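You operate a simulated robot arm through the tools that you are given. There is no shell and no other tool.

The job below is to be done with a simulated robot arm. You get a single attempt, and the scene is never put back.

TASK
Find the warm end cap and move it to the soak plate.
Fine: first check all three end caps with the thermometer; put it back, switched off.

Only the result counts: the job must be done as asked and must still hold three seconds after the hand-in. Knocking over, shifting, dropping, spilling or breaking anything else fails it. A push-on lid holds only when it is set on centred and level and pressed home; a screw cap is set on level and turned clockwise until tight.

THE ROBOT
A 6-joint arm with a four-finger gripper, fixed in place. Base frame: the origin is at the foot of the arm, x ahead of it, y to its left, z up; the work surface is at about z = 0.71. Units: m, rad, N and s.
Its first joint turns from -2.897 to 2.897 rad. Payload 3.67 kg.
The tool frame sits at the grasp point between the pads (the TCP): z along the fingers, y along the line on which they close. The tips reach 0.028 m beyond it. The gripper opens to 0.112 m. The gripper's body begins 0.073 m behind the TCP.
Orientation is told as [roll, pitch, yaw] about the base's x, y, z axes, in that order, counted from this pose: with the fingers straight down and closing along the base's y, the tool's x points along the base's -x, its y along +y and its z along -z.

THE INTERFACE
- The arm moves only by the tool servo_tool. Its arguments are lists of equal length, an entry for each row: "delta_pos": the shift along the tool's x, y, z in cm, a list of three; "rotation": the turn, a rotation vector about the tool's x, y, z in rad, a list of three. In form: {"delta_pos": [[x, y, z], ...], "rotation": [[wx, wy, wz], ...]}. A call has 1 to 20 rows; each row shifts and turns the commanded pose from where the row before left it, along the tool's axes as they then stand. "gripper" is the gripper command, from -1 (shut) to 1 (fully open), values between in proportion, set as the call begins (left out, the last holds). A row lasts 0.2 s, in which the tool goes at most 0.05 m and 0.15 rad; a call with a longer step from one row to the next is refused whole, and so is a gripper value outside its range. Where a pose cannot be reached the arm comes as near as it can. A force on the tool above 40 N (or 10 N above the force at the start of the call, whichever is more), or a blocked arm, ends the call early, and 0.2 s more pass. Each finger halts on what it meets, pressing with about 34 N; the grip force reading is that of the motor and also rises with nothing between the fingers. The clock runs only during rows and for 0.2 s after the last one: add rows that do not move to give the fingers time. The reply holds the time, the measured pose of the TCP, the force on the tool along the base axes, the opening and the grip force, in the units named above and with some noise, with the torque about the TCP (base axes, N m) and any sound that the robot's microphone picked up, and new pictures: "pictures" is both (left out), scene, wrist or none.
- Cameras (640 x 400 px; columns grow to the right, rows downward): "scene" is fixed at [0.2199, -0.6496, 1.4547]; the picture's right is [0.57, 0.82, 0.00], its down [0.77, -0.54, -0.34] and it looks along [-0.28, 0.19, -0.94] (base axes); focal length 219 px, centre (320, 200). "wrist" rides on the gripper at [0.06, -0.018, -0.104] in the tool frame; the picture's right is [0.29, 0.96, 0.00], its down [-0.80, 0.24, -0.55] and it looks along [-0.53, 0.16, 0.83] (tool axes); focal length 234 px, centre (320, 200). There is no depth. A picture from a camera that has moved, and an enlarged one, comes with that camera's place and axes in the base frame and with its lens.
- zoom(camera, box): a new picture of the part [left, top, right, bottom] of that camera's present view, enlarged. The clock stands still meanwhile.
- finish_job(): hands the job in; it is judged then, once.

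Nothing tells you positions but the pictures and the camera data. Unless the task says otherwise, let go and move clear before handing in.

The tools are called after "Emit:" as a command line: name --argument value ..., lists and objects as JSON in quotes. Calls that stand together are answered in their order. servo_tool: Moves the arm, as the interface text tells. Its arguments: {"type":"object","properties":{"delta_pos":{"type":"array","items":{"type":"array","items":{"type":"number"}}},"rotation":{"type":"array","items":{"type":"array","items":{"type":"number"}}},"gripper":{"type":"number"},"pictures":{"type":"string","enum":["both","scene","wrist","none"]}},"required":["delta_pos","rotation"]} The other tools are called the same way: zoom (camera, box) takes an enlarged picture of a part of a camera's view; finish_job () hands the job in.

At the start:

```text
t: 0.0
eef_pos: [-0.0574, -0.5197, 1.0797]
orientation: [-0.002, 0.001, -0.001]
force: [-0.8, -0.5, -1.0]
ft_torque: [-0.03, 0.03, 0.01]
opening: 0.1119
grasp_force: 0.1
```

scene: 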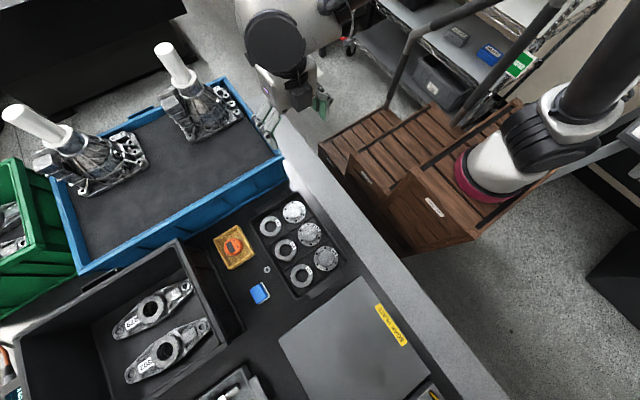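
wrist: 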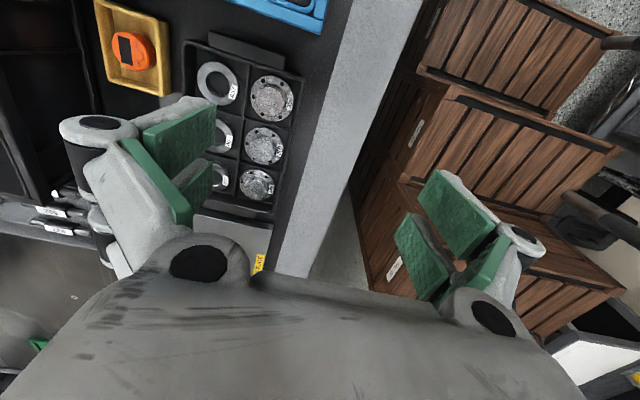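

I see a bench with a tray of six cells (rings and end caps), an orange device in a yellow holder, a blue item and a grey plate with a yellow label. I'll zoom in to identify these before moving.

Emit:
zoom --camera "scene" --box '[200, 180, 360, 310]'

Emit:
zoom --camera "scene" --box '[260, 260, 460, 400]'

Emit:
zoom --camera "wrist" --box '[80, 0, 340, 220]'

```text
3.08 times, centred on (280, 245) of scene
camera zoom: at [0.2199, -0.6496, 1.4547], right [0.57, 0.82, 0.0], down [0.77, -0.54, -0.34], along [-0.28, 0.19, -0.94], focal length 673 px, centre (443, 62)
```

zoom: 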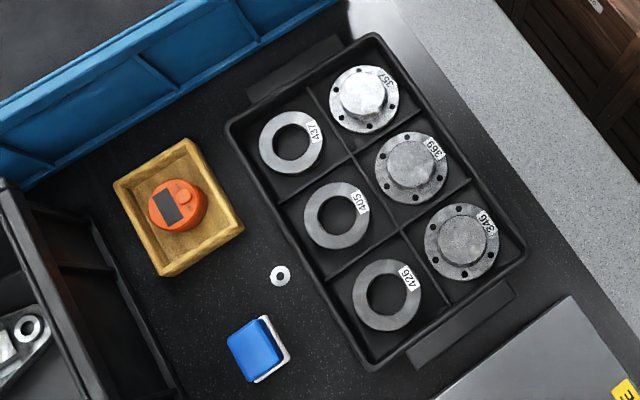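

```text
2.86 times, centred on (360, 330) of scene
camera zoom: at [0.2199, -0.6496, 1.4547], right [0.57, 0.82, 0.0], down [0.77, -0.54, -0.34], along [-0.28, 0.19, -0.94], focal length 625 px, centre (206, -171)
```

zoom: 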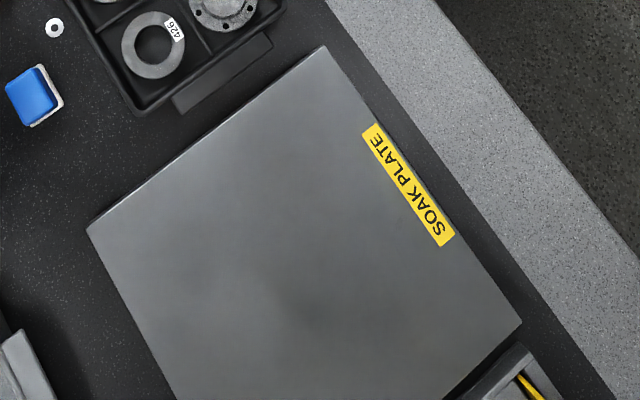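

```text
1.82 times, centred on (210, 110) of wrist
camera zoom: at [-0.1178, -0.5382, 1.1838], right [-0.29, 0.96, 0.0], down [0.8, 0.24, 0.55], along [0.53, 0.16, -0.83], focal length 426 px, centre (520, 364)
```

zoom: 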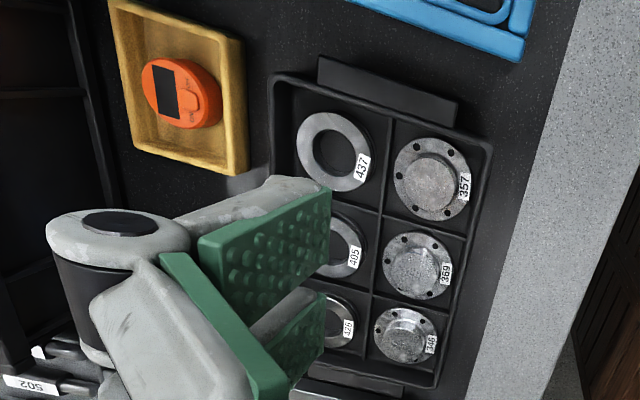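

The three end caps appear to be 357, 369 and 346, sitting in the tray column nearest the arm. The orange puck in the yellow tray looks like the thermometer, so I'll zoom in on its markings.

Emit:
zoom --camera "wrist" --box '[90, 0, 190, 70]'

Emit:
zoom --camera "scene" --box '[210, 215, 290, 310]'

Emit:
zoom --camera "scene" --box '[180, 330, 460, 400]'

```text
5.71 times, centred on (140, 35) of wrist
camera zoom: at [-0.1178, -0.5382, 1.1838], right [-0.29, 0.96, 0.0], down [0.8, 0.24, 0.55], along [0.53, 0.16, -0.83], focal length 1338 px, centre (1349, 1143)
```

zoom: 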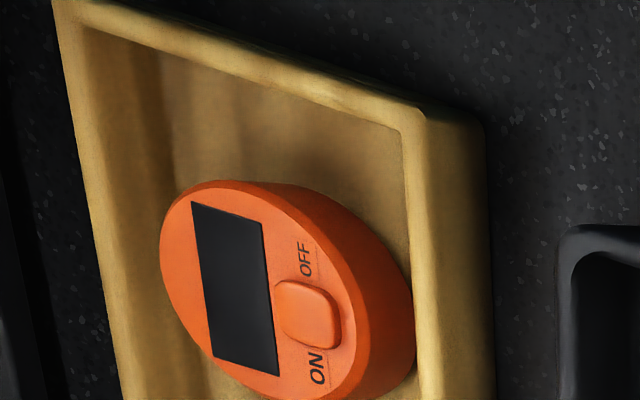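

```text
4.21 times, centred on (250, 262) of scene
camera zoom: at [0.2199, -0.6496, 1.4547], right [0.57, 0.82, 0.0], down [0.77, -0.54, -0.34], along [-0.28, 0.19, -0.94], focal length 922 px, centre (615, -63)
```

zoom: 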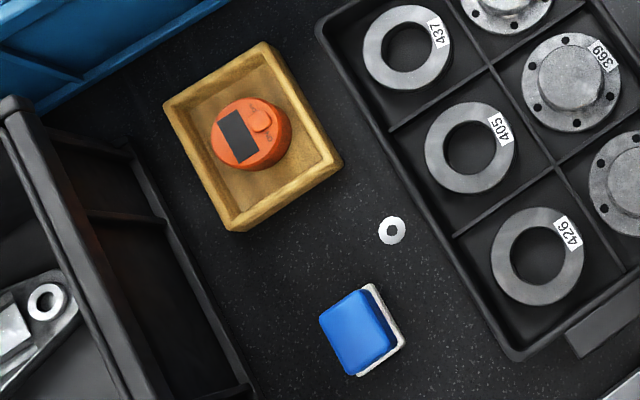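

```text
2.29 times, centred on (320, 365) of scene
camera zoom: at [0.2199, -0.6496, 1.4547], right [0.57, 0.82, 0.0], down [0.77, -0.54, -0.34], along [-0.28, 0.19, -0.94], focal length 500 px, centre (320, -177)
```

zoom: 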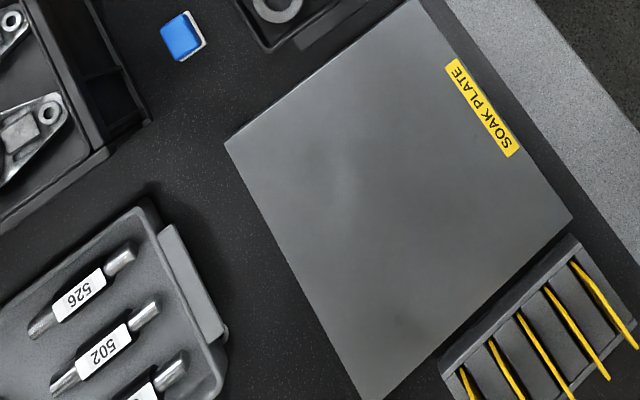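

The thermometer is an orange puck with a display and an ON/OFF switch, and I put it at about (-0.02, -0.83). I'll move above it, turn the hand 90° and look closer.

Emit:
servo_tool --delta_pos '[[-0.425, -3.84, 1.625], [-0.425, -3.84, 1.625], [-0.425, -3.84, 1.625], [-0.425, -3.84, 1.625], [-0.425, -3.84, 1.625], [-0.425, -3.84, 1.625], [-0.425, -3.84, 1.625], [-0.425, -3.84, 1.625]]' --rotation '[[0, 0, 0], [0, 0, 0], [0, 0, 0], [0, 0, 0], [0, 0, 0], [0, 0, 0], [0, 0, 0], [0, 0, 0]]' --pictures "both"

```text
t: 1.8
eef_pos: [-0.0229, -0.8225, 0.9504]
orientation: [-0.002, 0.001, 0.001]
force: [-0.1, 1.0, 2.1]
ft_torque: [-0.07, -0.04, 0.03]
opening: 0.1117
grasp_force: 0.1
out of reach, approached as far as the arm can: row 8
camera wrist: at [-0.0832, -0.8402, 1.0538], right [-0.29, 0.96, 0.0], down [0.8, 0.24, 0.55], along [0.53, 0.16, -0.83], focal length 234 px, centre (320, 200)
```

scene: 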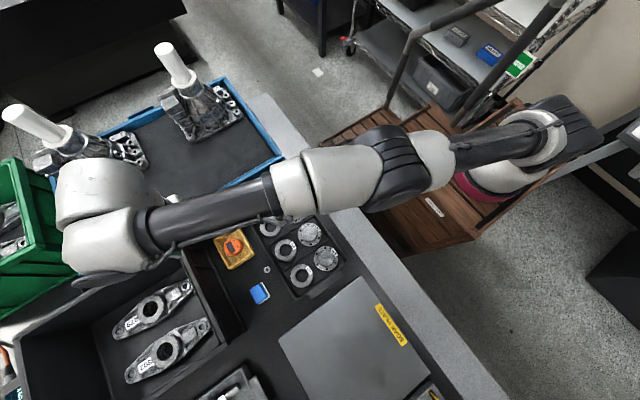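
wrist: 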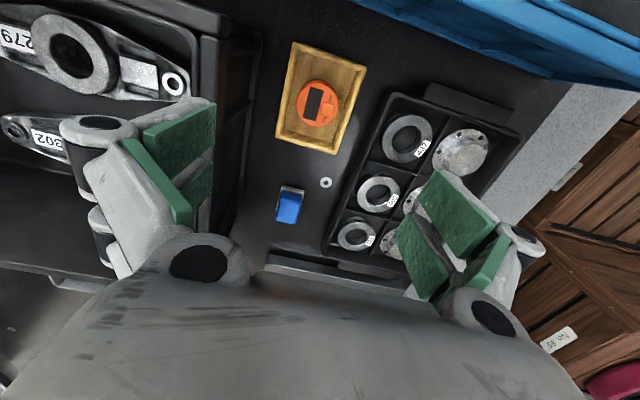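

The puck is now below the hand, and the arm is near its reach limit at this height. Next I'll turn the hand 90° and descend a little for a closer look.

Emit:
servo_tool --delta_pos '[[0, 0, 1], [0, 0, 1], [0, 0, 1], [0, 0, 1], [0, 0, 1], [0, 0, 0], [0, 0, 0], [0, 0, 0], [0, 0, 0], [0, 0, 0], [0, 0, 0]]' --rotation '[[0, 0, -0.1428], [0, 0, -0.1428], [0, 0, -0.1428], [0, 0, -0.1428], [0, 0, -0.1428], [0, 0, -0.1428], [0, 0, -0.1428], [0, 0, -0.1428], [0, 0, -0.1428], [0, 0, -0.1428], [0, 0, -0.1428]]'

```text
t: 4.2
eef_pos: [-0.0127, -0.8237, 0.899]
orientation: [0.005, 0.002, 1.179]
force: [0.0, -0.4, 0.3]
ft_torque: [0.01, 0.03, -0.01]
opening: 0.1121
grasp_force: 0.0
out of reach, approached as far as the arm can: row 9, 10, 11
camera wrist: at [-0.0199, -0.8875, 1.0038], right [-0.99, 0.1, 0.01], down [0.09, 0.83, 0.55], along [0.05, 0.55, -0.83], focal length 234 px, centre (320, 200)
```

scene: 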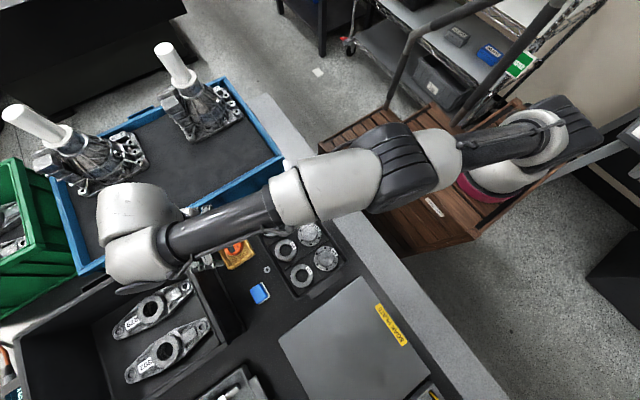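
wrist: 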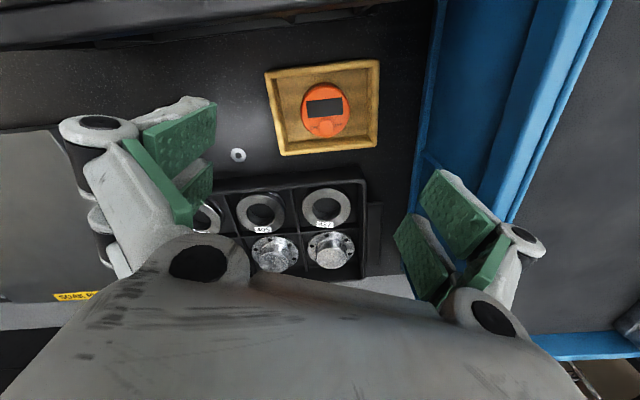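

Yaw is limited to about +1.18 rad on this side, so I'll turn the other way, toward -90°. The fingers will still close along x.

Emit:
servo_tool --delta_pos '[[0, 0, 0], [0, 0, 0], [0, 0, 0], [0, 0, 0], [0, 0, 0], [0, 0, 0], [0, 0, 0], [0, 0, 0], [0, 0, 0], [0, 0, 0], [0, 0, 0], [0, 0, 0], [0, 0, 0], [0, 0, 0], [0, 0, 0]]' --rotation '[[0, 0, 0.14], [0, 0, 0.14], [0, 0, 0.14], [0, 0, 0.14], [0, 0, 0.14], [0, 0, 0.14], [0, 0, 0.14], [0, 0, 0.14], [0, 0, 0.14], [0, 0, 0.14], [0, 0, 0.14], [0, 0, 0.14], [0, 0, 0.14], [0, 0, 0.14], [0, 0, 0.14]]' --pictures "none"

```text
t: 7.4
eef_pos: [-0.0131, -0.824, 0.9003]
orientation: [-0.006, 0.004, -0.926]
force: [0.2, -0.1, -1.0]
ft_torque: [-0.01, 0.01, 0.01]
opening: 0.1121
grasp_force: 0.0
```

The yaw is now -0.93. I'll finish the turn to -1.571, centre over the puck and look.

Emit:
servo_tool --delta_pos '[[0, 0, 0], [0, 0, 0], [0, 0, 0], [0, 0, 0], [0, 0, 0], [0, 0, 0]]' --rotation '[[0, 0, 0.129], [0, 0, 0.129], [0, 0, 0.129], [0, 0, 0.129], [0, 0, 0.129], [0, 0, 0]]' --pictures "both"

```text
t: 8.8
eef_pos: [-0.0132, -0.8246, 0.8998]
orientation: [-0.007, 0.0, -1.569]
force: [0.1, 0.2, -0.6]
ft_torque: [-0.01, 0.03, -0.02]
opening: 0.1117
grasp_force: 0.0
camera wrist: at [-0.0317, -0.7653, 1.0039], right [0.96, 0.29, -0.01], down [0.24, -0.8, 0.55], along [0.16, -0.53, -0.83], focal length 234 px, centre (320, 200)
```

scene: 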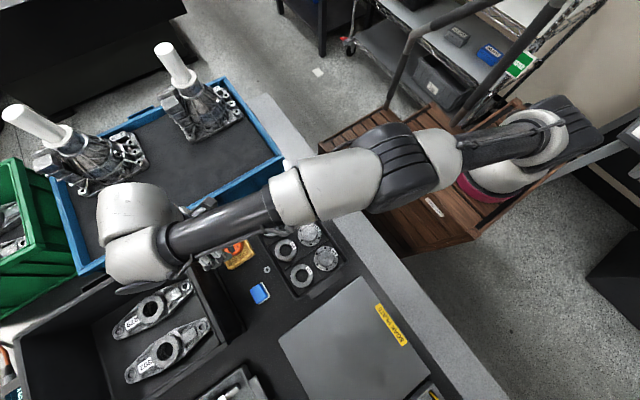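
wrist: 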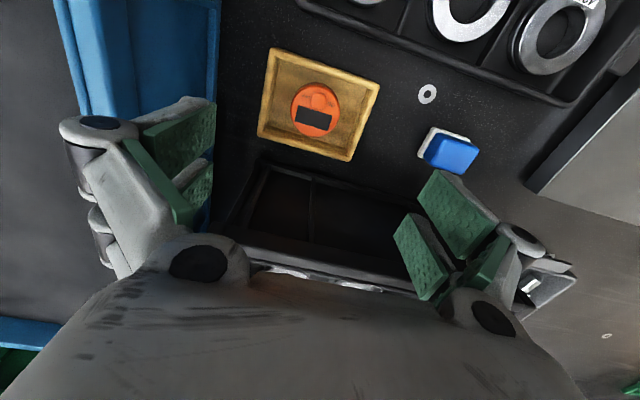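

Emit:
zoom --camera "wrist" --box '[250, 40, 390, 165]'

Emit:
zoom --camera "wrist" --box '[285, 75, 350, 145]'

```text
3.20 times, centred on (320, 102) of wrist
camera zoom: at [-0.0317, -0.7653, 1.0039], right [0.96, 0.29, -0.01], down [0.24, -0.8, 0.55], along [0.16, -0.53, -0.83], focal length 749 px, centre (320, 512)
```

zoom: 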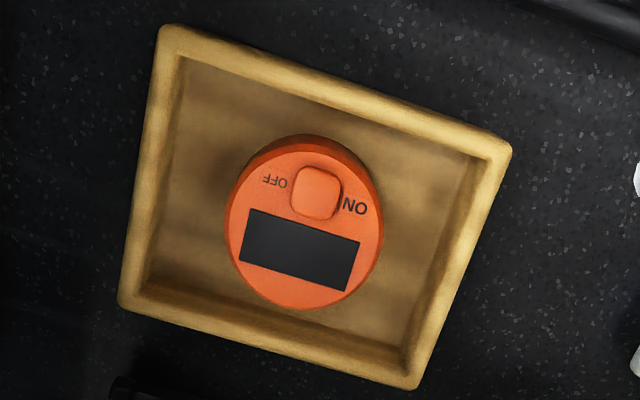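

```text
5.71 times, centred on (318, 110) of wrist
camera zoom: at [-0.0317, -0.7653, 1.0039], right [0.96, 0.29, -0.01], down [0.24, -0.8, 0.55], along [0.16, -0.53, -0.83], focal length 1338 px, centre (334, 714)
```

zoom: 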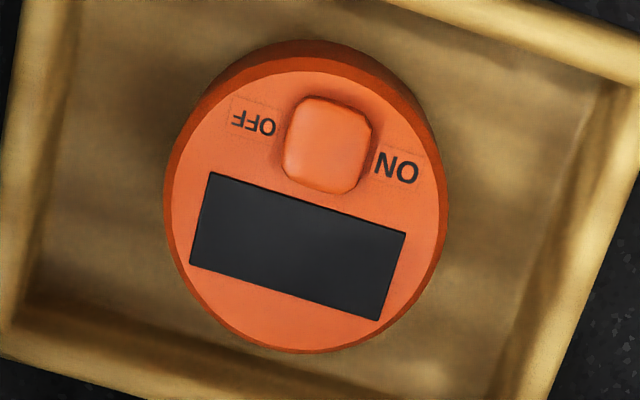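

The switch is a raised button between OFF (-x side) and ON (+x side), and the display is dark. I'll lower the hand over the puck with the fingers still above it, for a closer view.

Emit:
servo_tool --delta_pos '[[-0.05, -0.2, 2.6], [-0.05, -0.2, 2.6], [-0.05, -0.2, 2.6], [0, 0, 0]]' --rotation '[[0, 0.007, 0], [0, 0, 0], [0, 0, 0], [0, 0, 0]]' --pictures "both"

Emit:
zoom --camera "wrist" --box '[260, 60, 400, 180]'

```text
t: 9.8
eef_pos: [-0.0207, -0.8254, 0.8229]
orientation: [-0.005, 0.007, -1.566]
force: [0.9, 0.2, 0.3]
ft_torque: [0.01, -0.02, -0.03]
opening: 0.1121
grasp_force: 0.1
camera wrist: at [-0.0383, -0.7676, 0.9267], right [0.96, 0.29, 0.0], down [0.25, -0.8, 0.55], along [0.16, -0.52, -0.84], focal length 234 px, centre (320, 200)
```

scene: 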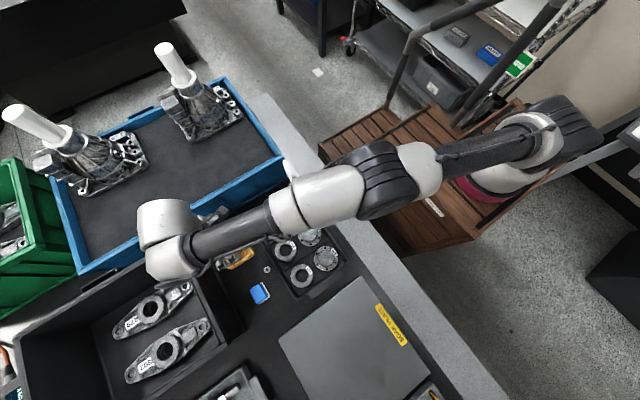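
wrist: 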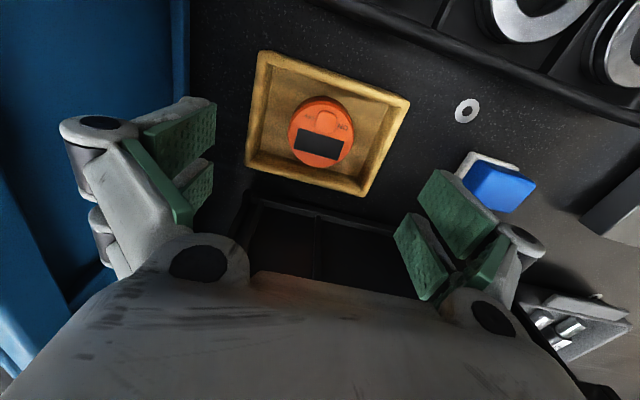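

```text
3.33 times, centred on (330, 120) of wrist
camera zoom: at [-0.0383, -0.7676, 0.9267], right [0.96, 0.29, 0.0], down [0.25, -0.8, 0.55], along [0.16, -0.52, -0.84], focal length 781 px, centre (287, 467)
```

zoom: 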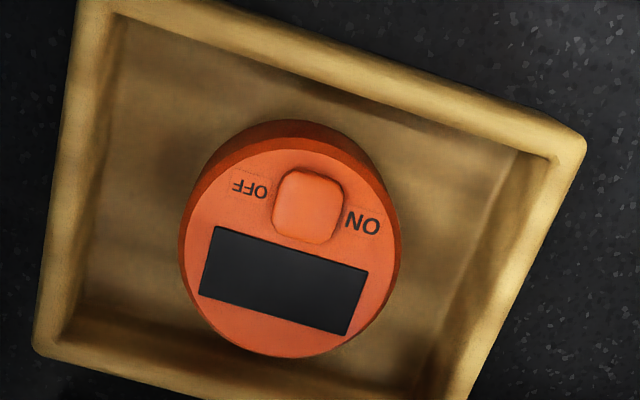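

The puck is about 51 mm across, centred near (-0.020, -0.824) with its top at z≈0.74, and the switch is near (-0.019, -0.812). I'll shut the fingers and bring them over the ON end of the switch.

Emit:
servo_tool --delta_pos '[[0.67, 0.7, 0], [0.67, 0.77, 0], [0, 0, 1], [0, 0, 1]]' --rotation '[[-0.005, -0.007, 0.005], [0, 0, 0], [0, 0, 0], [0, 0, 0]]' --gripper -1 --pictures "wrist"

Emit:
zoom --camera "wrist" --box '[240, 60, 400, 200]'

```text
t: 10.8
eef_pos: [-0.0044, -0.8125, 0.8028]
orientation: [-0.002, 0.0, -1.573]
force: [-0.4, 0.7, -0.1]
ft_torque: [0.04, 0.01, 0.01]
opening: 0.0
grasp_force: 33.8
camera wrist: at [-0.0236, -0.7529, 0.906], right [0.96, 0.29, 0.0], down [0.24, -0.8, 0.55], along [0.16, -0.53, -0.83], focal length 234 px, centre (320, 200)
```

wrist: 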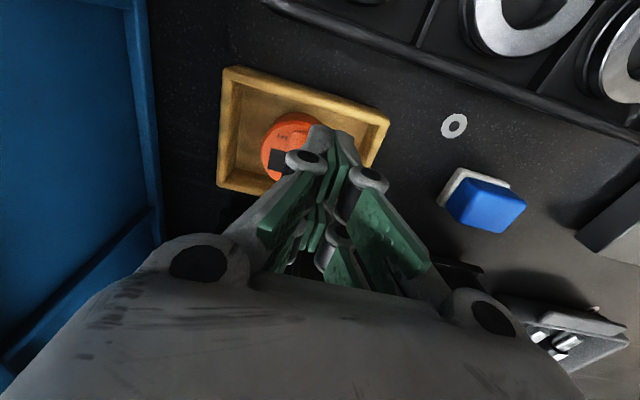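

```text
2.86 times, centred on (320, 130) of wrist
camera zoom: at [-0.0236, -0.7529, 0.906], right [0.96, 0.29, 0.0], down [0.24, -0.8, 0.55], along [0.16, -0.53, -0.83], focal length 669 px, centre (320, 400)
```

zoom: 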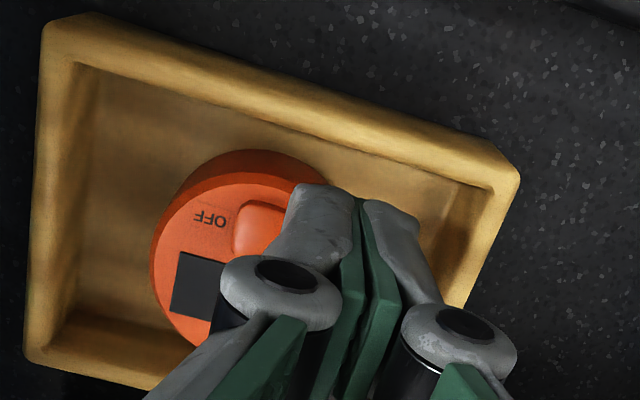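

The closed tips are just above and to the +x side of the switch. I'll shift 2 mm toward it and press down in small steps until I feel contact.

Emit:
servo_tool --delta_pos '[[0.05, -0.1, 0.8], [0, -0.1, 0.8], [0, 0, 0.7], [0, 0, 0], [0, 0, 0]]' --rotation '[[0, 0, 0], [0, 0, 0], [0, 0, 0], [0, 0, 0], [0, 0, 0]]' --pictures "wrist"

Emit:
zoom --camera "wrist" --box '[240, 80, 400, 220]'

```text
t: 12.0
eef_pos: [-0.0062, -0.8118, 0.7787]
orientation: [-0.001, 0.0, -1.572]
force: [-0.6, 0.2, 0.3]
ft_torque: [-0.02, 0.01, -0.02]
opening: 0.0003
grasp_force: 34.1
camera wrist: at [-0.0257, -0.7525, 0.883], right [0.96, 0.29, 0.0], down [0.24, -0.8, 0.55], along [0.16, -0.53, -0.83], focal length 234 px, centre (320, 200)
```

wrist: 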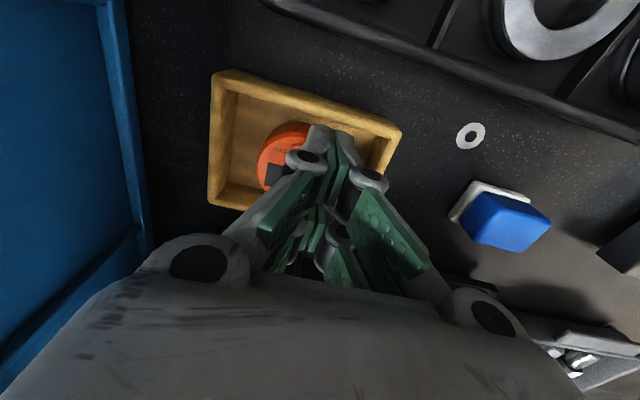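

```text
2.86 times, centred on (320, 150) of wrist
camera zoom: at [-0.0257, -0.7525, 0.883], right [0.96, 0.29, 0.0], down [0.24, -0.8, 0.55], along [0.16, -0.53, -0.83], focal length 669 px, centre (320, 343)
```

zoom: 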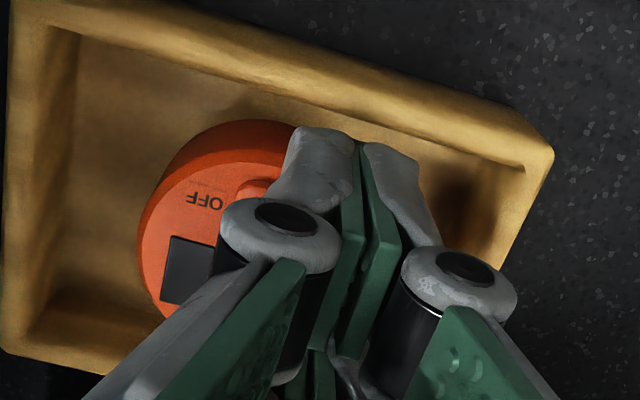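

The tips are about 6 mm above the switch with no contact force yet. I'll continue down slowly.

Emit:
servo_tool --delta_pos '[[0, 0, 0.15], [0, 0, 0.15], [0, 0, 0.1], [0, 0, 0.1], [0, 0, 0]]' --rotation '[[0, 0, 0], [0, 0, 0], [0, 0, 0], [0, 0, 0], [0, 0, 0]]' --pictures "none"

```text
t: 13.2
eef_pos: [-0.0072, -0.8118, 0.774]
orientation: [-0.001, 0.001, -1.574]
force: [0.2, -0.7, -0.8]
ft_torque: [0.03, -0.01, 0.0]
opening: 0.0
grasp_force: 33.9
```

Emit:
servo_tool --delta_pos '[[0, 0, 0.1], [0, 0, 0.1], [0, 0, 0.1], [0, 0, 0]]' --rotation '[[0, 0, 0], [0, 0, 0], [0, 0, 0], [0, 0, 0]]' --pictures "none"

```text
t: 14.2
eef_pos: [-0.0077, -0.8117, 0.7707]
orientation: [-0.001, -0.001, -1.573]
force: [0.2, 0.2, 2.0]
ft_torque: [-0.01, 0.01, 0.0]
opening: 0.0
grasp_force: 34.0
heard: click
```

I heard a click with light contact. I'll lift and check whether the display has come on.

Emit:
servo_tool --delta_pos '[[0, 0, -1], [0, 0, -2], [0, -1.5, -2], [0, 0, 0], [0, 0, 0]]' --rotation '[[0, 0, 0], [0, 0, 0], [0, 0, 0], [0, 0, 0], [0, 0, 0]]' --gripper 0.8 --pictures "wrist"

Emit:
zoom --camera "wrist" --box '[260, 60, 400, 180]'

```text
t: 15.4
eef_pos: [-0.0216, -0.8111, 0.8202]
orientation: [-0.002, 0.001, -1.573]
force: [-0.4, -0.7, -0.5]
ft_torque: [0.02, -0.02, -0.03]
opening: 0.1009
grasp_force: 0.0
camera wrist: at [-0.0408, -0.7531, 0.9242], right [0.96, 0.29, 0.0], down [0.24, -0.8, 0.55], along [0.16, -0.53, -0.83], focal length 234 px, centre (320, 200)
```

wrist: 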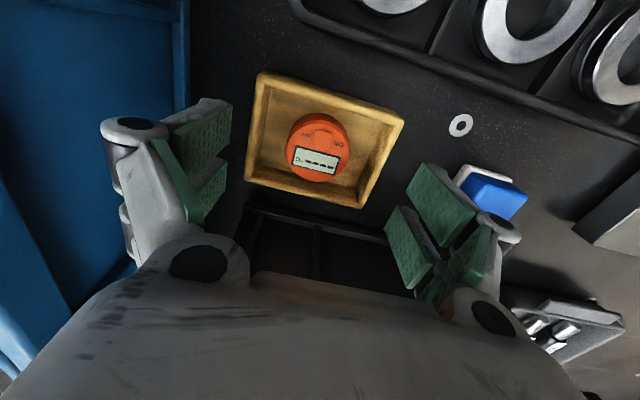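

```text
3.33 times, centred on (330, 120) of wrist
camera zoom: at [-0.0408, -0.7531, 0.9242], right [0.96, 0.29, 0.0], down [0.24, -0.8, 0.55], along [0.16, -0.53, -0.83], focal length 781 px, centre (287, 467)
```

zoom: 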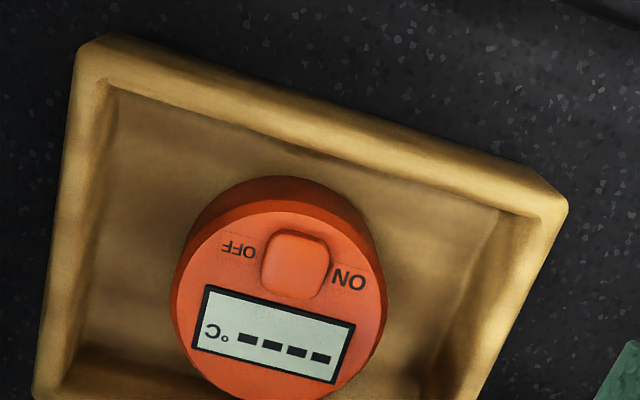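

The display is on and shows "---- °C". I'll centre over the puck, set the opening to about 62 mm and come down to just above it.

Emit:
servo_tool --delta_pos '[[-0.7, 0.1, 0], [-0.7, 0, 0], [0, 0, 1.6], [0, 0, 1.6], [0, 0, 1.3], [0, 0, 0]]' --rotation '[[0, 0, 0], [0, 0, 0], [0, 0, 0], [0, 0, 0], [0, 0, 0], [0, 0, 0]]' --gripper 0.11 --pictures "wrist"

Emit:
zoom --camera "wrist" --box '[220, 60, 420, 220]'

```text
t: 16.8
eef_pos: [-0.0211, -0.8256, 0.7761]
orientation: [0.0, 0.0, -1.572]
force: [-0.1, -0.2, -1.1]
ft_torque: [0.01, -0.01, 0.02]
opening: 0.0622
grasp_force: 0.0
camera wrist: at [-0.0399, -0.7662, 0.8793], right [0.96, 0.29, 0.0], down [0.24, -0.8, 0.55], along [0.16, -0.53, -0.83], focal length 234 px, centre (320, 200)
```

wrist: 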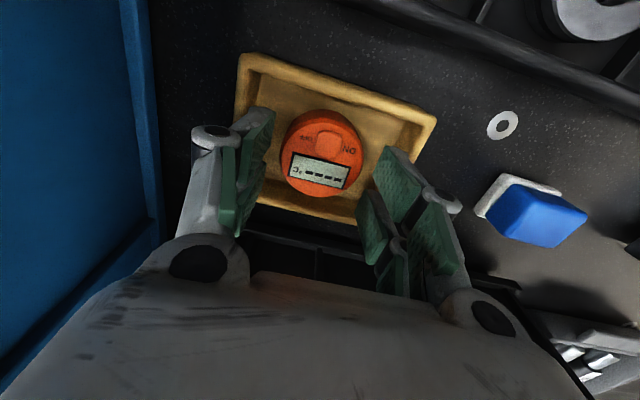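

```text
2.50 times, centred on (320, 140) of wrist
camera zoom: at [-0.0399, -0.7662, 0.8793], right [0.96, 0.29, 0.0], down [0.24, -0.8, 0.55], along [0.16, -0.53, -0.83], focal length 585 px, centre (320, 350)
```

zoom: 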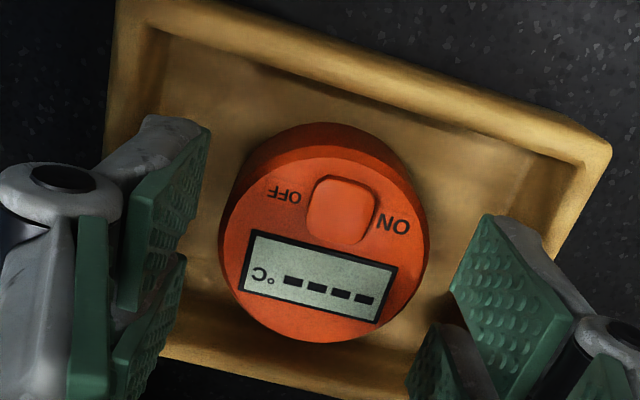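

The fingers straddle the puck with clearance to the tray walls on both sides. I'll lower them to the tips' grip height.

Emit:
servo_tool --delta_pos '[[0.1, 0.05, 0.8], [0, 0, 0.7], [0, 0, 0.6], [0, 0, 0.4], [0, 0, 0.2], [0, 0, 0]]' --rotation '[[0, 0, 0], [0, 0, 0], [0, 0, 0], [0, 0, 0], [0, 0, 0], [0, 0, 0]]' --pictures "wrist"

Emit:
zoom --camera "wrist" --box '[220, 60, 420, 220]'

```text
t: 18.2
eef_pos: [-0.0209, -0.8256, 0.7489]
orientation: [-0.002, 0.001, -1.573]
force: [-0.1, -0.4, 0.7]
ft_torque: [0.0, -0.03, -0.03]
opening: 0.0621
grasp_force: 0.1
camera wrist: at [-0.0394, -0.7653, 0.8527], right [0.96, 0.29, 0.0], down [0.24, -0.8, 0.55], along [0.16, -0.53, -0.83], focal length 234 px, centre (320, 200)
```

wrist: 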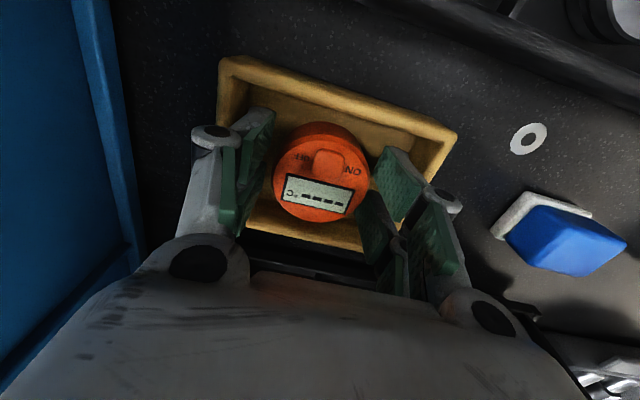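

```text
2.50 times, centred on (320, 140) of wrist
camera zoom: at [-0.0394, -0.7653, 0.8527], right [0.96, 0.29, 0.0], down [0.24, -0.8, 0.55], along [0.16, -0.53, -0.83], focal length 585 px, centre (320, 350)
```

zoom: 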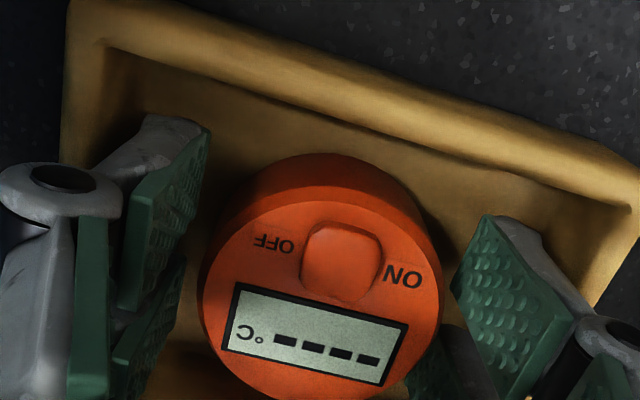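

The fingers are inside the tray on both sides of the puck with TCP z at 0.749. I'll close on it now.

Emit:
servo_tool --delta_pos '[[0, 0, 0], [0, 0, 0], [0, 0, 0]]' --rotation '[[0, 0, 0], [0, 0, 0], [0, 0, 0]]' --gripper -1 --pictures "wrist"

```text
t: 19.0
eef_pos: [-0.021, -0.8245, 0.7492]
orientation: [0.001, 0.0, -1.573]
force: [-0.1, -0.5, 1.1]
ft_torque: [-0.01, -0.03, -0.04]
opening: 0.0513
grasp_force: 34.0
camera wrist: at [-0.0394, -0.7653, 0.8528], right [0.96, 0.29, 0.0], down [0.24, -0.8, 0.55], along [0.16, -0.53, -0.83], focal length 234 px, centre (320, 200)
```

wrist: 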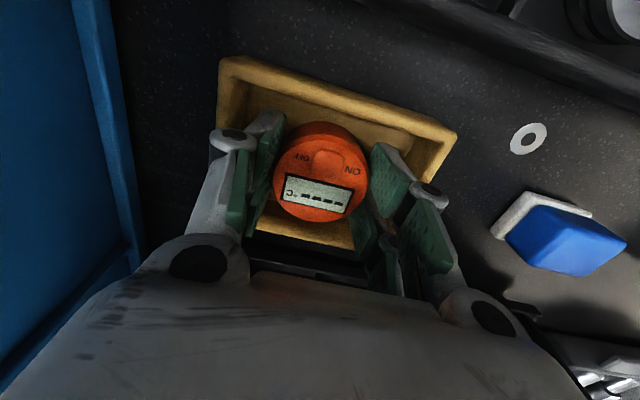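

The puck is gripped, with an opening of 51.3 mm. I'll lift it straight up clear of the tray.

Emit:
servo_tool --delta_pos '[[0, 0, -1], [0, 0, -2], [0, 0, -3], [0, 0, -3], [0, 0, -2], [0, 0, 0]]' --rotation '[[0, 0, 0], [0, 0, 0], [0, 0, 0], [0, 0, 0], [0, 0, 0], [0, 0, 0]]' --pictures "both"

Emit:
zoom --camera "scene" --box '[180, 180, 380, 310]'

```text
t: 20.4
eef_pos: [-0.0219, -0.825, 0.8588]
orientation: [-0.002, 0.001, -1.574]
force: [0.1, -0.1, -0.6]
ft_torque: [-0.03, -0.01, -0.01]
opening: 0.0515
grasp_force: 33.6
camera wrist: at [-0.0394, -0.7655, 0.963], right [0.96, 0.29, 0.0], down [0.24, -0.8, 0.55], along [0.16, -0.53, -0.83], focal length 234 px, centre (320, 200)
```

scene: 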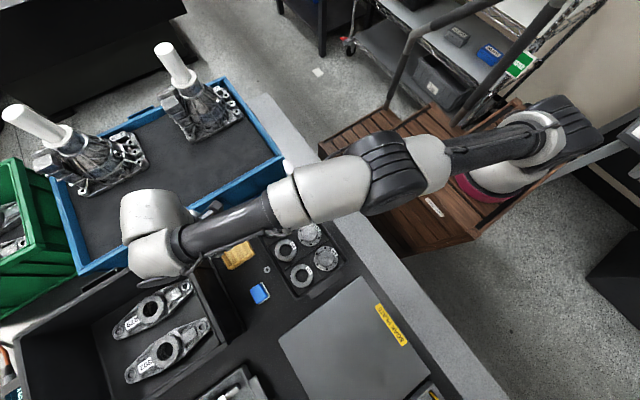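
wrist: 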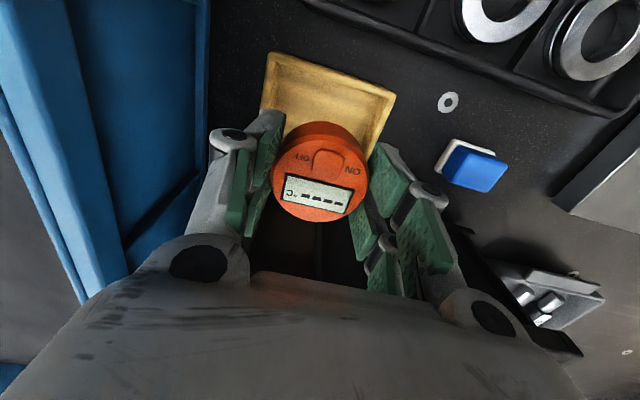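

```text
3.08 times, centred on (280, 245) of scene
camera zoom: at [0.2199, -0.6496, 1.4547], right [0.57, 0.82, 0.0], down [0.77, -0.54, -0.34], along [-0.28, 0.19, -0.94], focal length 673 px, centre (443, 62)
```

zoom: 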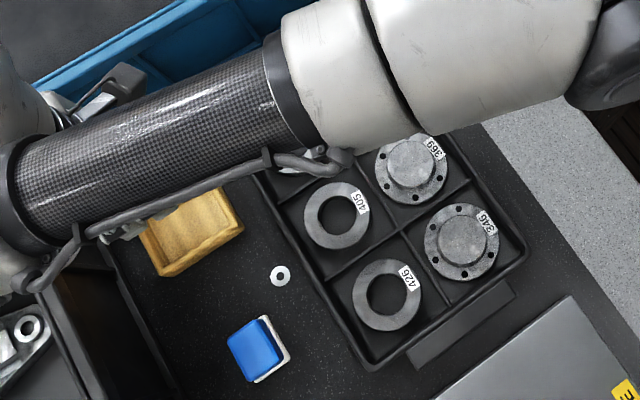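

The puck is out of the tray. Triangulating both views puts the caps at about (-0.0125, -0.600) for 357, (0.0825, -0.600) for 369 and (0.177, -0.600) for 346. I'll move above 357 first.

Emit:
servo_tool --delta_pos '[[3.75, 0.16, 0], [3.75, 0.16, 0], [3.75, 0.16, 0], [3.75, 0.16, 0], [3.75, 0.16, 0], [3.75, 0.16, 0], [0, 0, 0], [0, 0, 0]]' --rotation '[[0, 0, 0], [0, 0, 0], [0, 0, 0], [0, 0, 0], [0, 0, 0], [0, 0, 0], [0, 0, 0], [0, 0, 0]]' --pictures "both"

Emit:
zoom --camera "scene" --box '[220, 170, 380, 310]'

```text
t: 22.2
eef_pos: [-0.0108, -0.6004, 0.8604]
orientation: [-0.003, 0.0, -1.572]
force: [1.1, 0.1, -0.4]
ft_torque: [-0.03, -0.03, 0.02]
opening: 0.0517
grasp_force: 33.9
camera wrist: at [-0.0296, -0.5407, 0.9637], right [0.96, 0.29, 0.0], down [0.24, -0.8, 0.55], along [0.16, -0.53, -0.83], focal length 234 px, centre (320, 200)
```

scene: 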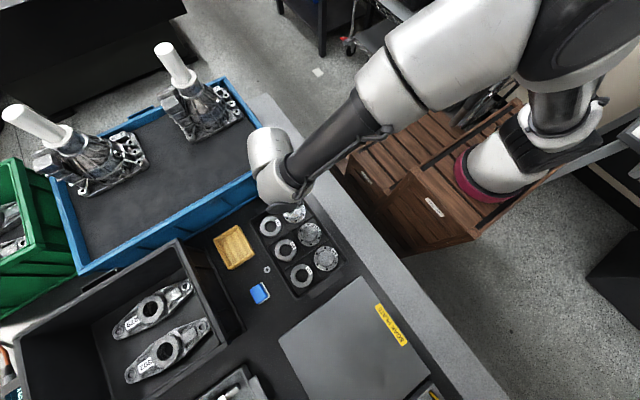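
wrist: 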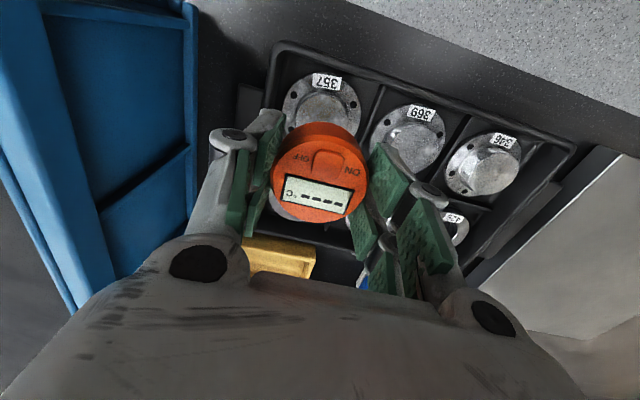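

```text
2.86 times, centred on (300, 240) of scene
camera zoom: at [0.2199, -0.6496, 1.4547], right [0.57, 0.82, 0.0], down [0.77, -0.54, -0.34], along [-0.28, 0.19, -0.94], focal length 625 px, centre (377, 86)
```

zoom: 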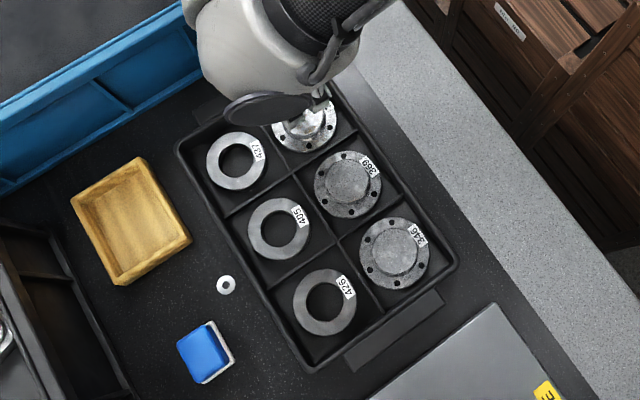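

The hand is over 357, and this wrist view shows all three caps. I'll zoom to refine their centres.

Emit:
zoom --camera "wrist" --box '[240, 40, 560, 240]'

```text
2.00 times, centred on (400, 140) of wrist
camera zoom: at [-0.0296, -0.5407, 0.9637], right [0.96, 0.29, 0.0], down [0.24, -0.8, 0.55], along [0.16, -0.53, -0.83], focal length 468 px, centre (160, 320)
```

zoom: 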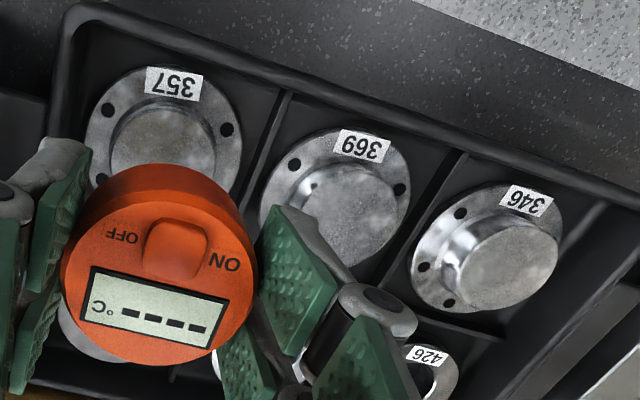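

The boss tops are at about z=0.744, so contact should come near TCP z≈0.775–0.78. I'll lower onto 357 slowly and watch the reading.

Emit:
servo_tool --delta_pos '[[0.3, 0, 2], [0, 0, 2], [0, 0, 2], [0, 0, 1], [0, 0, 0.3], [0, 0, 0]]' --rotation '[[0, 0, 0], [0, 0, 0], [0, 0, 0], [0, 0, 0], [0, 0, 0], [0, 0, 0]]' --pictures "both"

Emit:
zoom --camera "wrist" --box '[240, 90, 400, 250]'

```text
t: 23.6
eef_pos: [-0.0101, -0.5975, 0.7856]
orientation: [-0.004, -0.001, -1.572]
force: [0.2, 0.4, -0.7]
ft_torque: [-0.03, -0.01, -0.02]
opening: 0.0516
grasp_force: 34.1
camera wrist: at [-0.0292, -0.5374, 0.8897], right [0.96, 0.29, 0.0], down [0.24, -0.8, 0.55], along [0.16, -0.53, -0.83], focal length 234 px, centre (320, 200)
```

scene: 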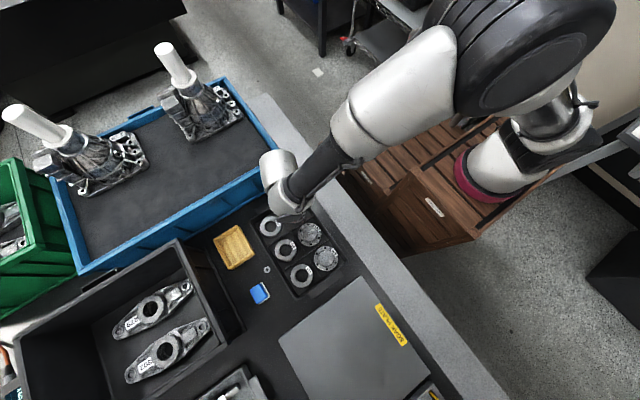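
wrist: 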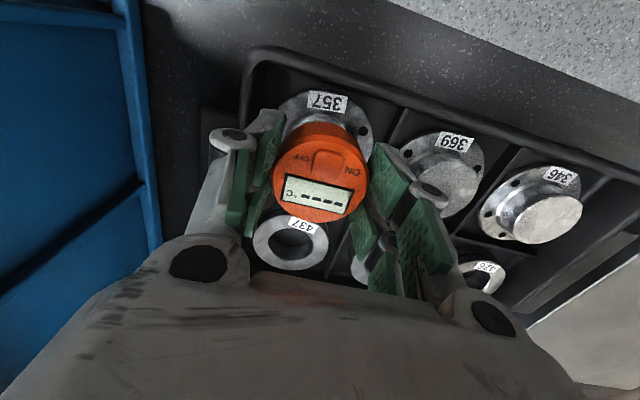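

```text
2.50 times, centred on (320, 170) of wrist
camera zoom: at [-0.0292, -0.5374, 0.8897], right [0.96, 0.29, 0.0], down [0.24, -0.8, 0.55], along [0.16, -0.53, -0.83], focal length 585 px, centre (320, 275)
```

zoom: 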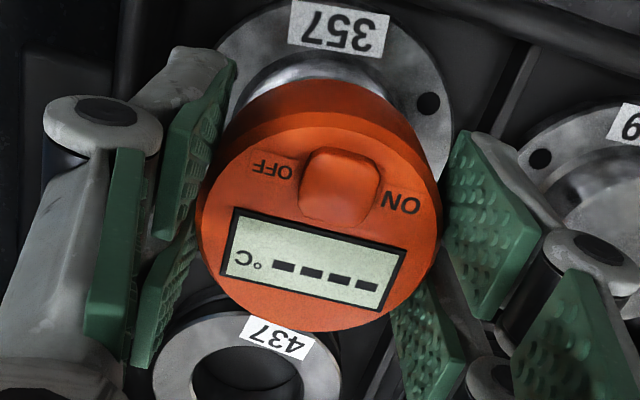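

No reading yet at z=0.786. I'll continue down in 1 mm steps.

Emit:
servo_tool --delta_pos '[[0, 0, 0.1], [0, 0, 0.1], [0, 0, 0.1], [0, 0, 0.1], [0, 0, 0]]' --rotation '[[0, 0, 0], [0, 0, 0], [0, 0, 0], [0, 0, 0], [0, 0, 0]]' --pictures "wrist"

```text
t: 24.8
eef_pos: [-0.0112, -0.5971, 0.783]
orientation: [-0.002, 0.0, -1.572]
force: [0.5, -0.4, -0.4]
ft_torque: [0.0, -0.04, 0.03]
opening: 0.0512
grasp_force: 34.1
camera wrist: at [-0.0295, -0.5379, 0.8856], right [0.96, 0.29, 0.0], down [0.24, -0.8, 0.55], along [0.16, -0.53, -0.83], focal length 234 px, centre (320, 200)
```

wrist: 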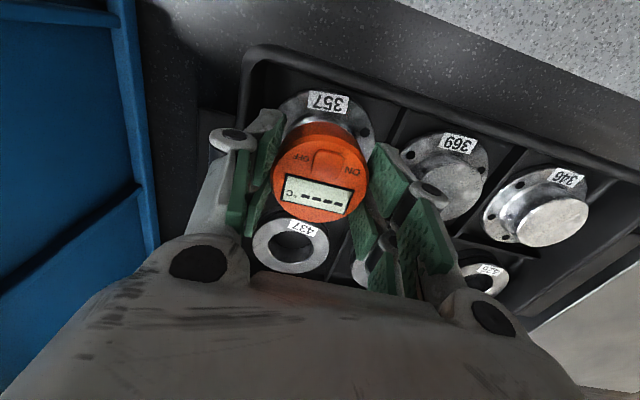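

Emit:
servo_tool --delta_pos '[[0, 0, 0.1], [0, 0, 0.1], [0, 0, 0.1], [0, 0, 0]]' --rotation '[[0, 0, 0], [0, 0, 0], [0, 0, 0], [0, 0, 0]]' --pictures "wrist"

Emit:
zoom --camera "wrist" --box '[240, 90, 400, 250]'

```text
t: 25.8
eef_pos: [-0.0109, -0.5968, 0.7783]
orientation: [-0.003, 0.0, -1.572]
force: [-0.4, -0.3, -1.5]
ft_torque: [-0.02, 0.02, 0.02]
opening: 0.0513
grasp_force: 34.1
camera wrist: at [-0.0296, -0.5378, 0.8823], right [0.96, 0.29, 0.0], down [0.24, -0.8, 0.55], along [0.16, -0.53, -0.83], focal length 234 px, centre (320, 200)
```

wrist: 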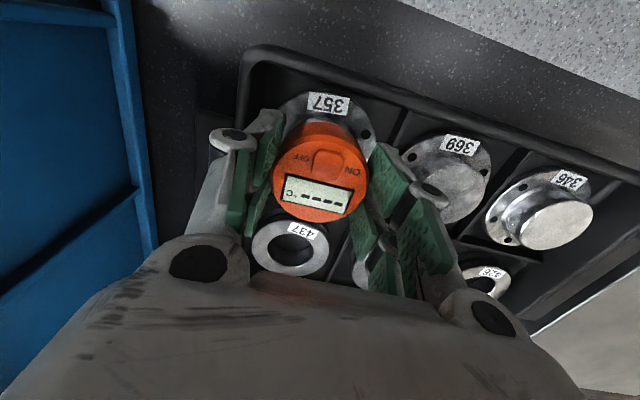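

```text
2.50 times, centred on (320, 170) of wrist
camera zoom: at [-0.0296, -0.5378, 0.8823], right [0.96, 0.29, 0.0], down [0.24, -0.8, 0.55], along [0.16, -0.53, -0.83], focal length 585 px, centre (320, 275)
```

zoom: 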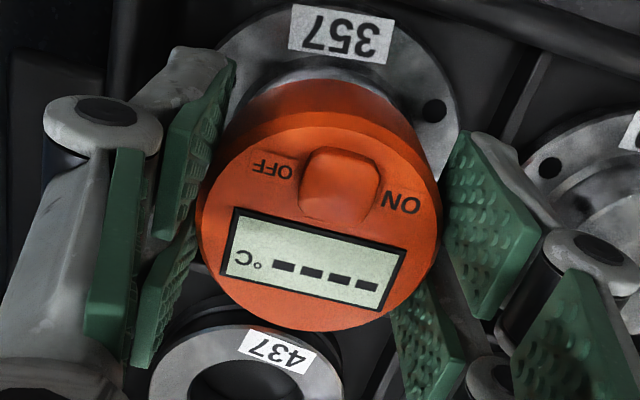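

Still no contact at z=0.778. I'll continue in 1 mm steps.

Emit:
servo_tool --delta_pos '[[0, 0, 0.1], [0, 0, 0.1], [0, 0, 0.1], [0, 0, 0]]' --rotation '[[0, 0, 0], [0, 0, 0], [0, 0, 0], [0, 0, 0]]' --pictures "wrist"

Emit:
zoom --camera "wrist" --box '[240, 90, 400, 250]'

```text
t: 26.8
eef_pos: [-0.0104, -0.597, 0.7769]
orientation: [-0.003, -0.002, -1.572]
force: [0.7, 1.4, 18.2]
ft_torque: [0.21, -0.12, 0.02]
opening: 0.0514
grasp_force: 33.9
camera wrist: at [-0.0293, -0.5374, 0.8805], right [0.96, 0.29, 0.0], down [0.24, -0.8, 0.55], along [0.16, -0.53, -0.83], focal length 234 px, centre (320, 200)
```

wrist: 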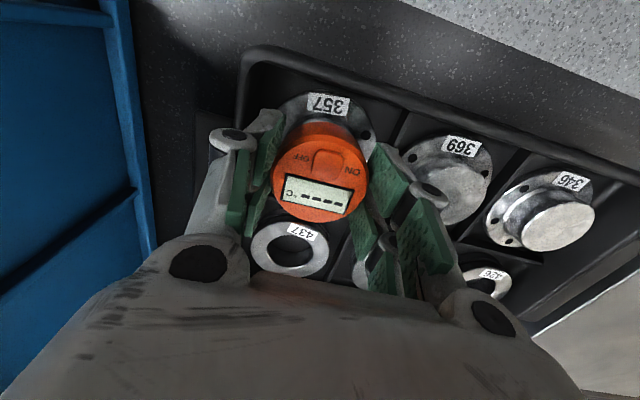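

```text
2.50 times, centred on (320, 170) of wrist
camera zoom: at [-0.0293, -0.5374, 0.8805], right [0.96, 0.29, 0.0], down [0.24, -0.8, 0.55], along [0.16, -0.53, -0.83], focal length 585 px, centre (320, 275)
```

zoom: 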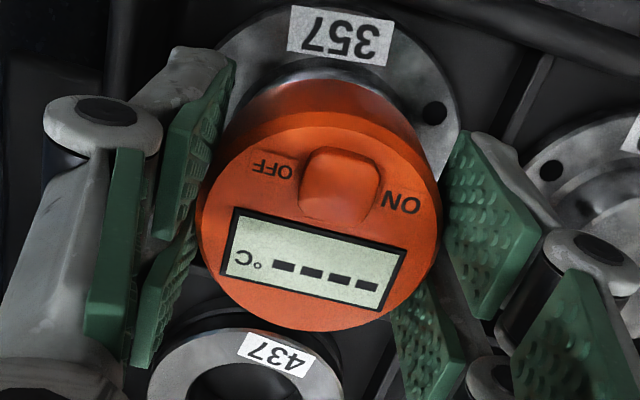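

Contact at about 18 N. I'll hold here for about two seconds and see whether a reading settles.

Emit:
servo_tool --delta_pos '[[0, 0, -0.05], [0, 0, 0], [0, 0, 0], [0, 0, 0], [0, 0, 0], [0, 0, 0], [0, 0, 0], [0, 0, 0], [0, 0, 0], [0, 0, 0]]' --rotation '[[0, 0, 0], [0, 0, 0], [0, 0, 0], [0, 0, 0], [0, 0, 0], [0, 0, 0], [0, 0, 0], [0, 0, 0], [0, 0, 0], [0, 0, 0]]' --pictures "wrist"

Emit:
zoom --camera "wrist" --box '[240, 90, 400, 250]'

```text
t: 29.0
eef_pos: [-0.0109, -0.5958, 0.7775]
orientation: [-0.002, 0.001, -1.573]
force: [-0.6, -1.7, 11.2]
ft_torque: [-0.07, -0.02, -0.04]
opening: 0.0512
grasp_force: 33.8
camera wrist: at [-0.0294, -0.5374, 0.8805], right [0.96, 0.29, 0.0], down [0.24, -0.8, 0.55], along [0.16, -0.53, -0.83], focal length 234 px, centre (320, 200)
```

wrist: 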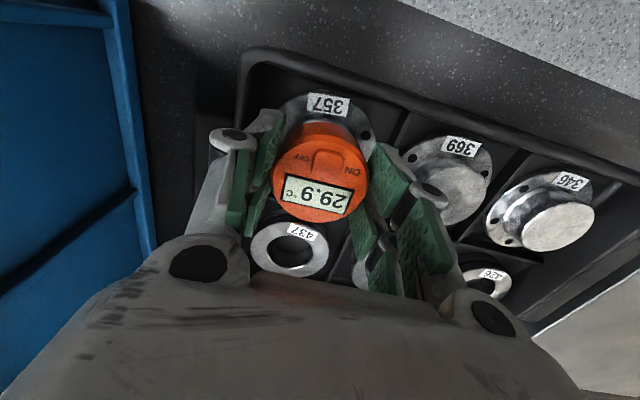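

```text
2.50 times, centred on (320, 170) of wrist
camera zoom: at [-0.0294, -0.5374, 0.8805], right [0.96, 0.29, 0.0], down [0.24, -0.8, 0.55], along [0.16, -0.53, -0.83], focal length 585 px, centre (320, 275)
```

zoom: 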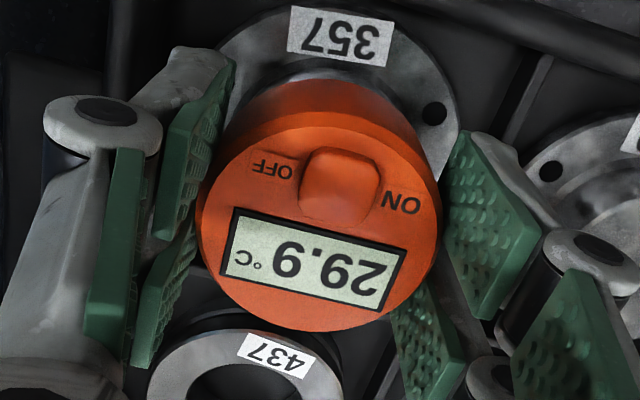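

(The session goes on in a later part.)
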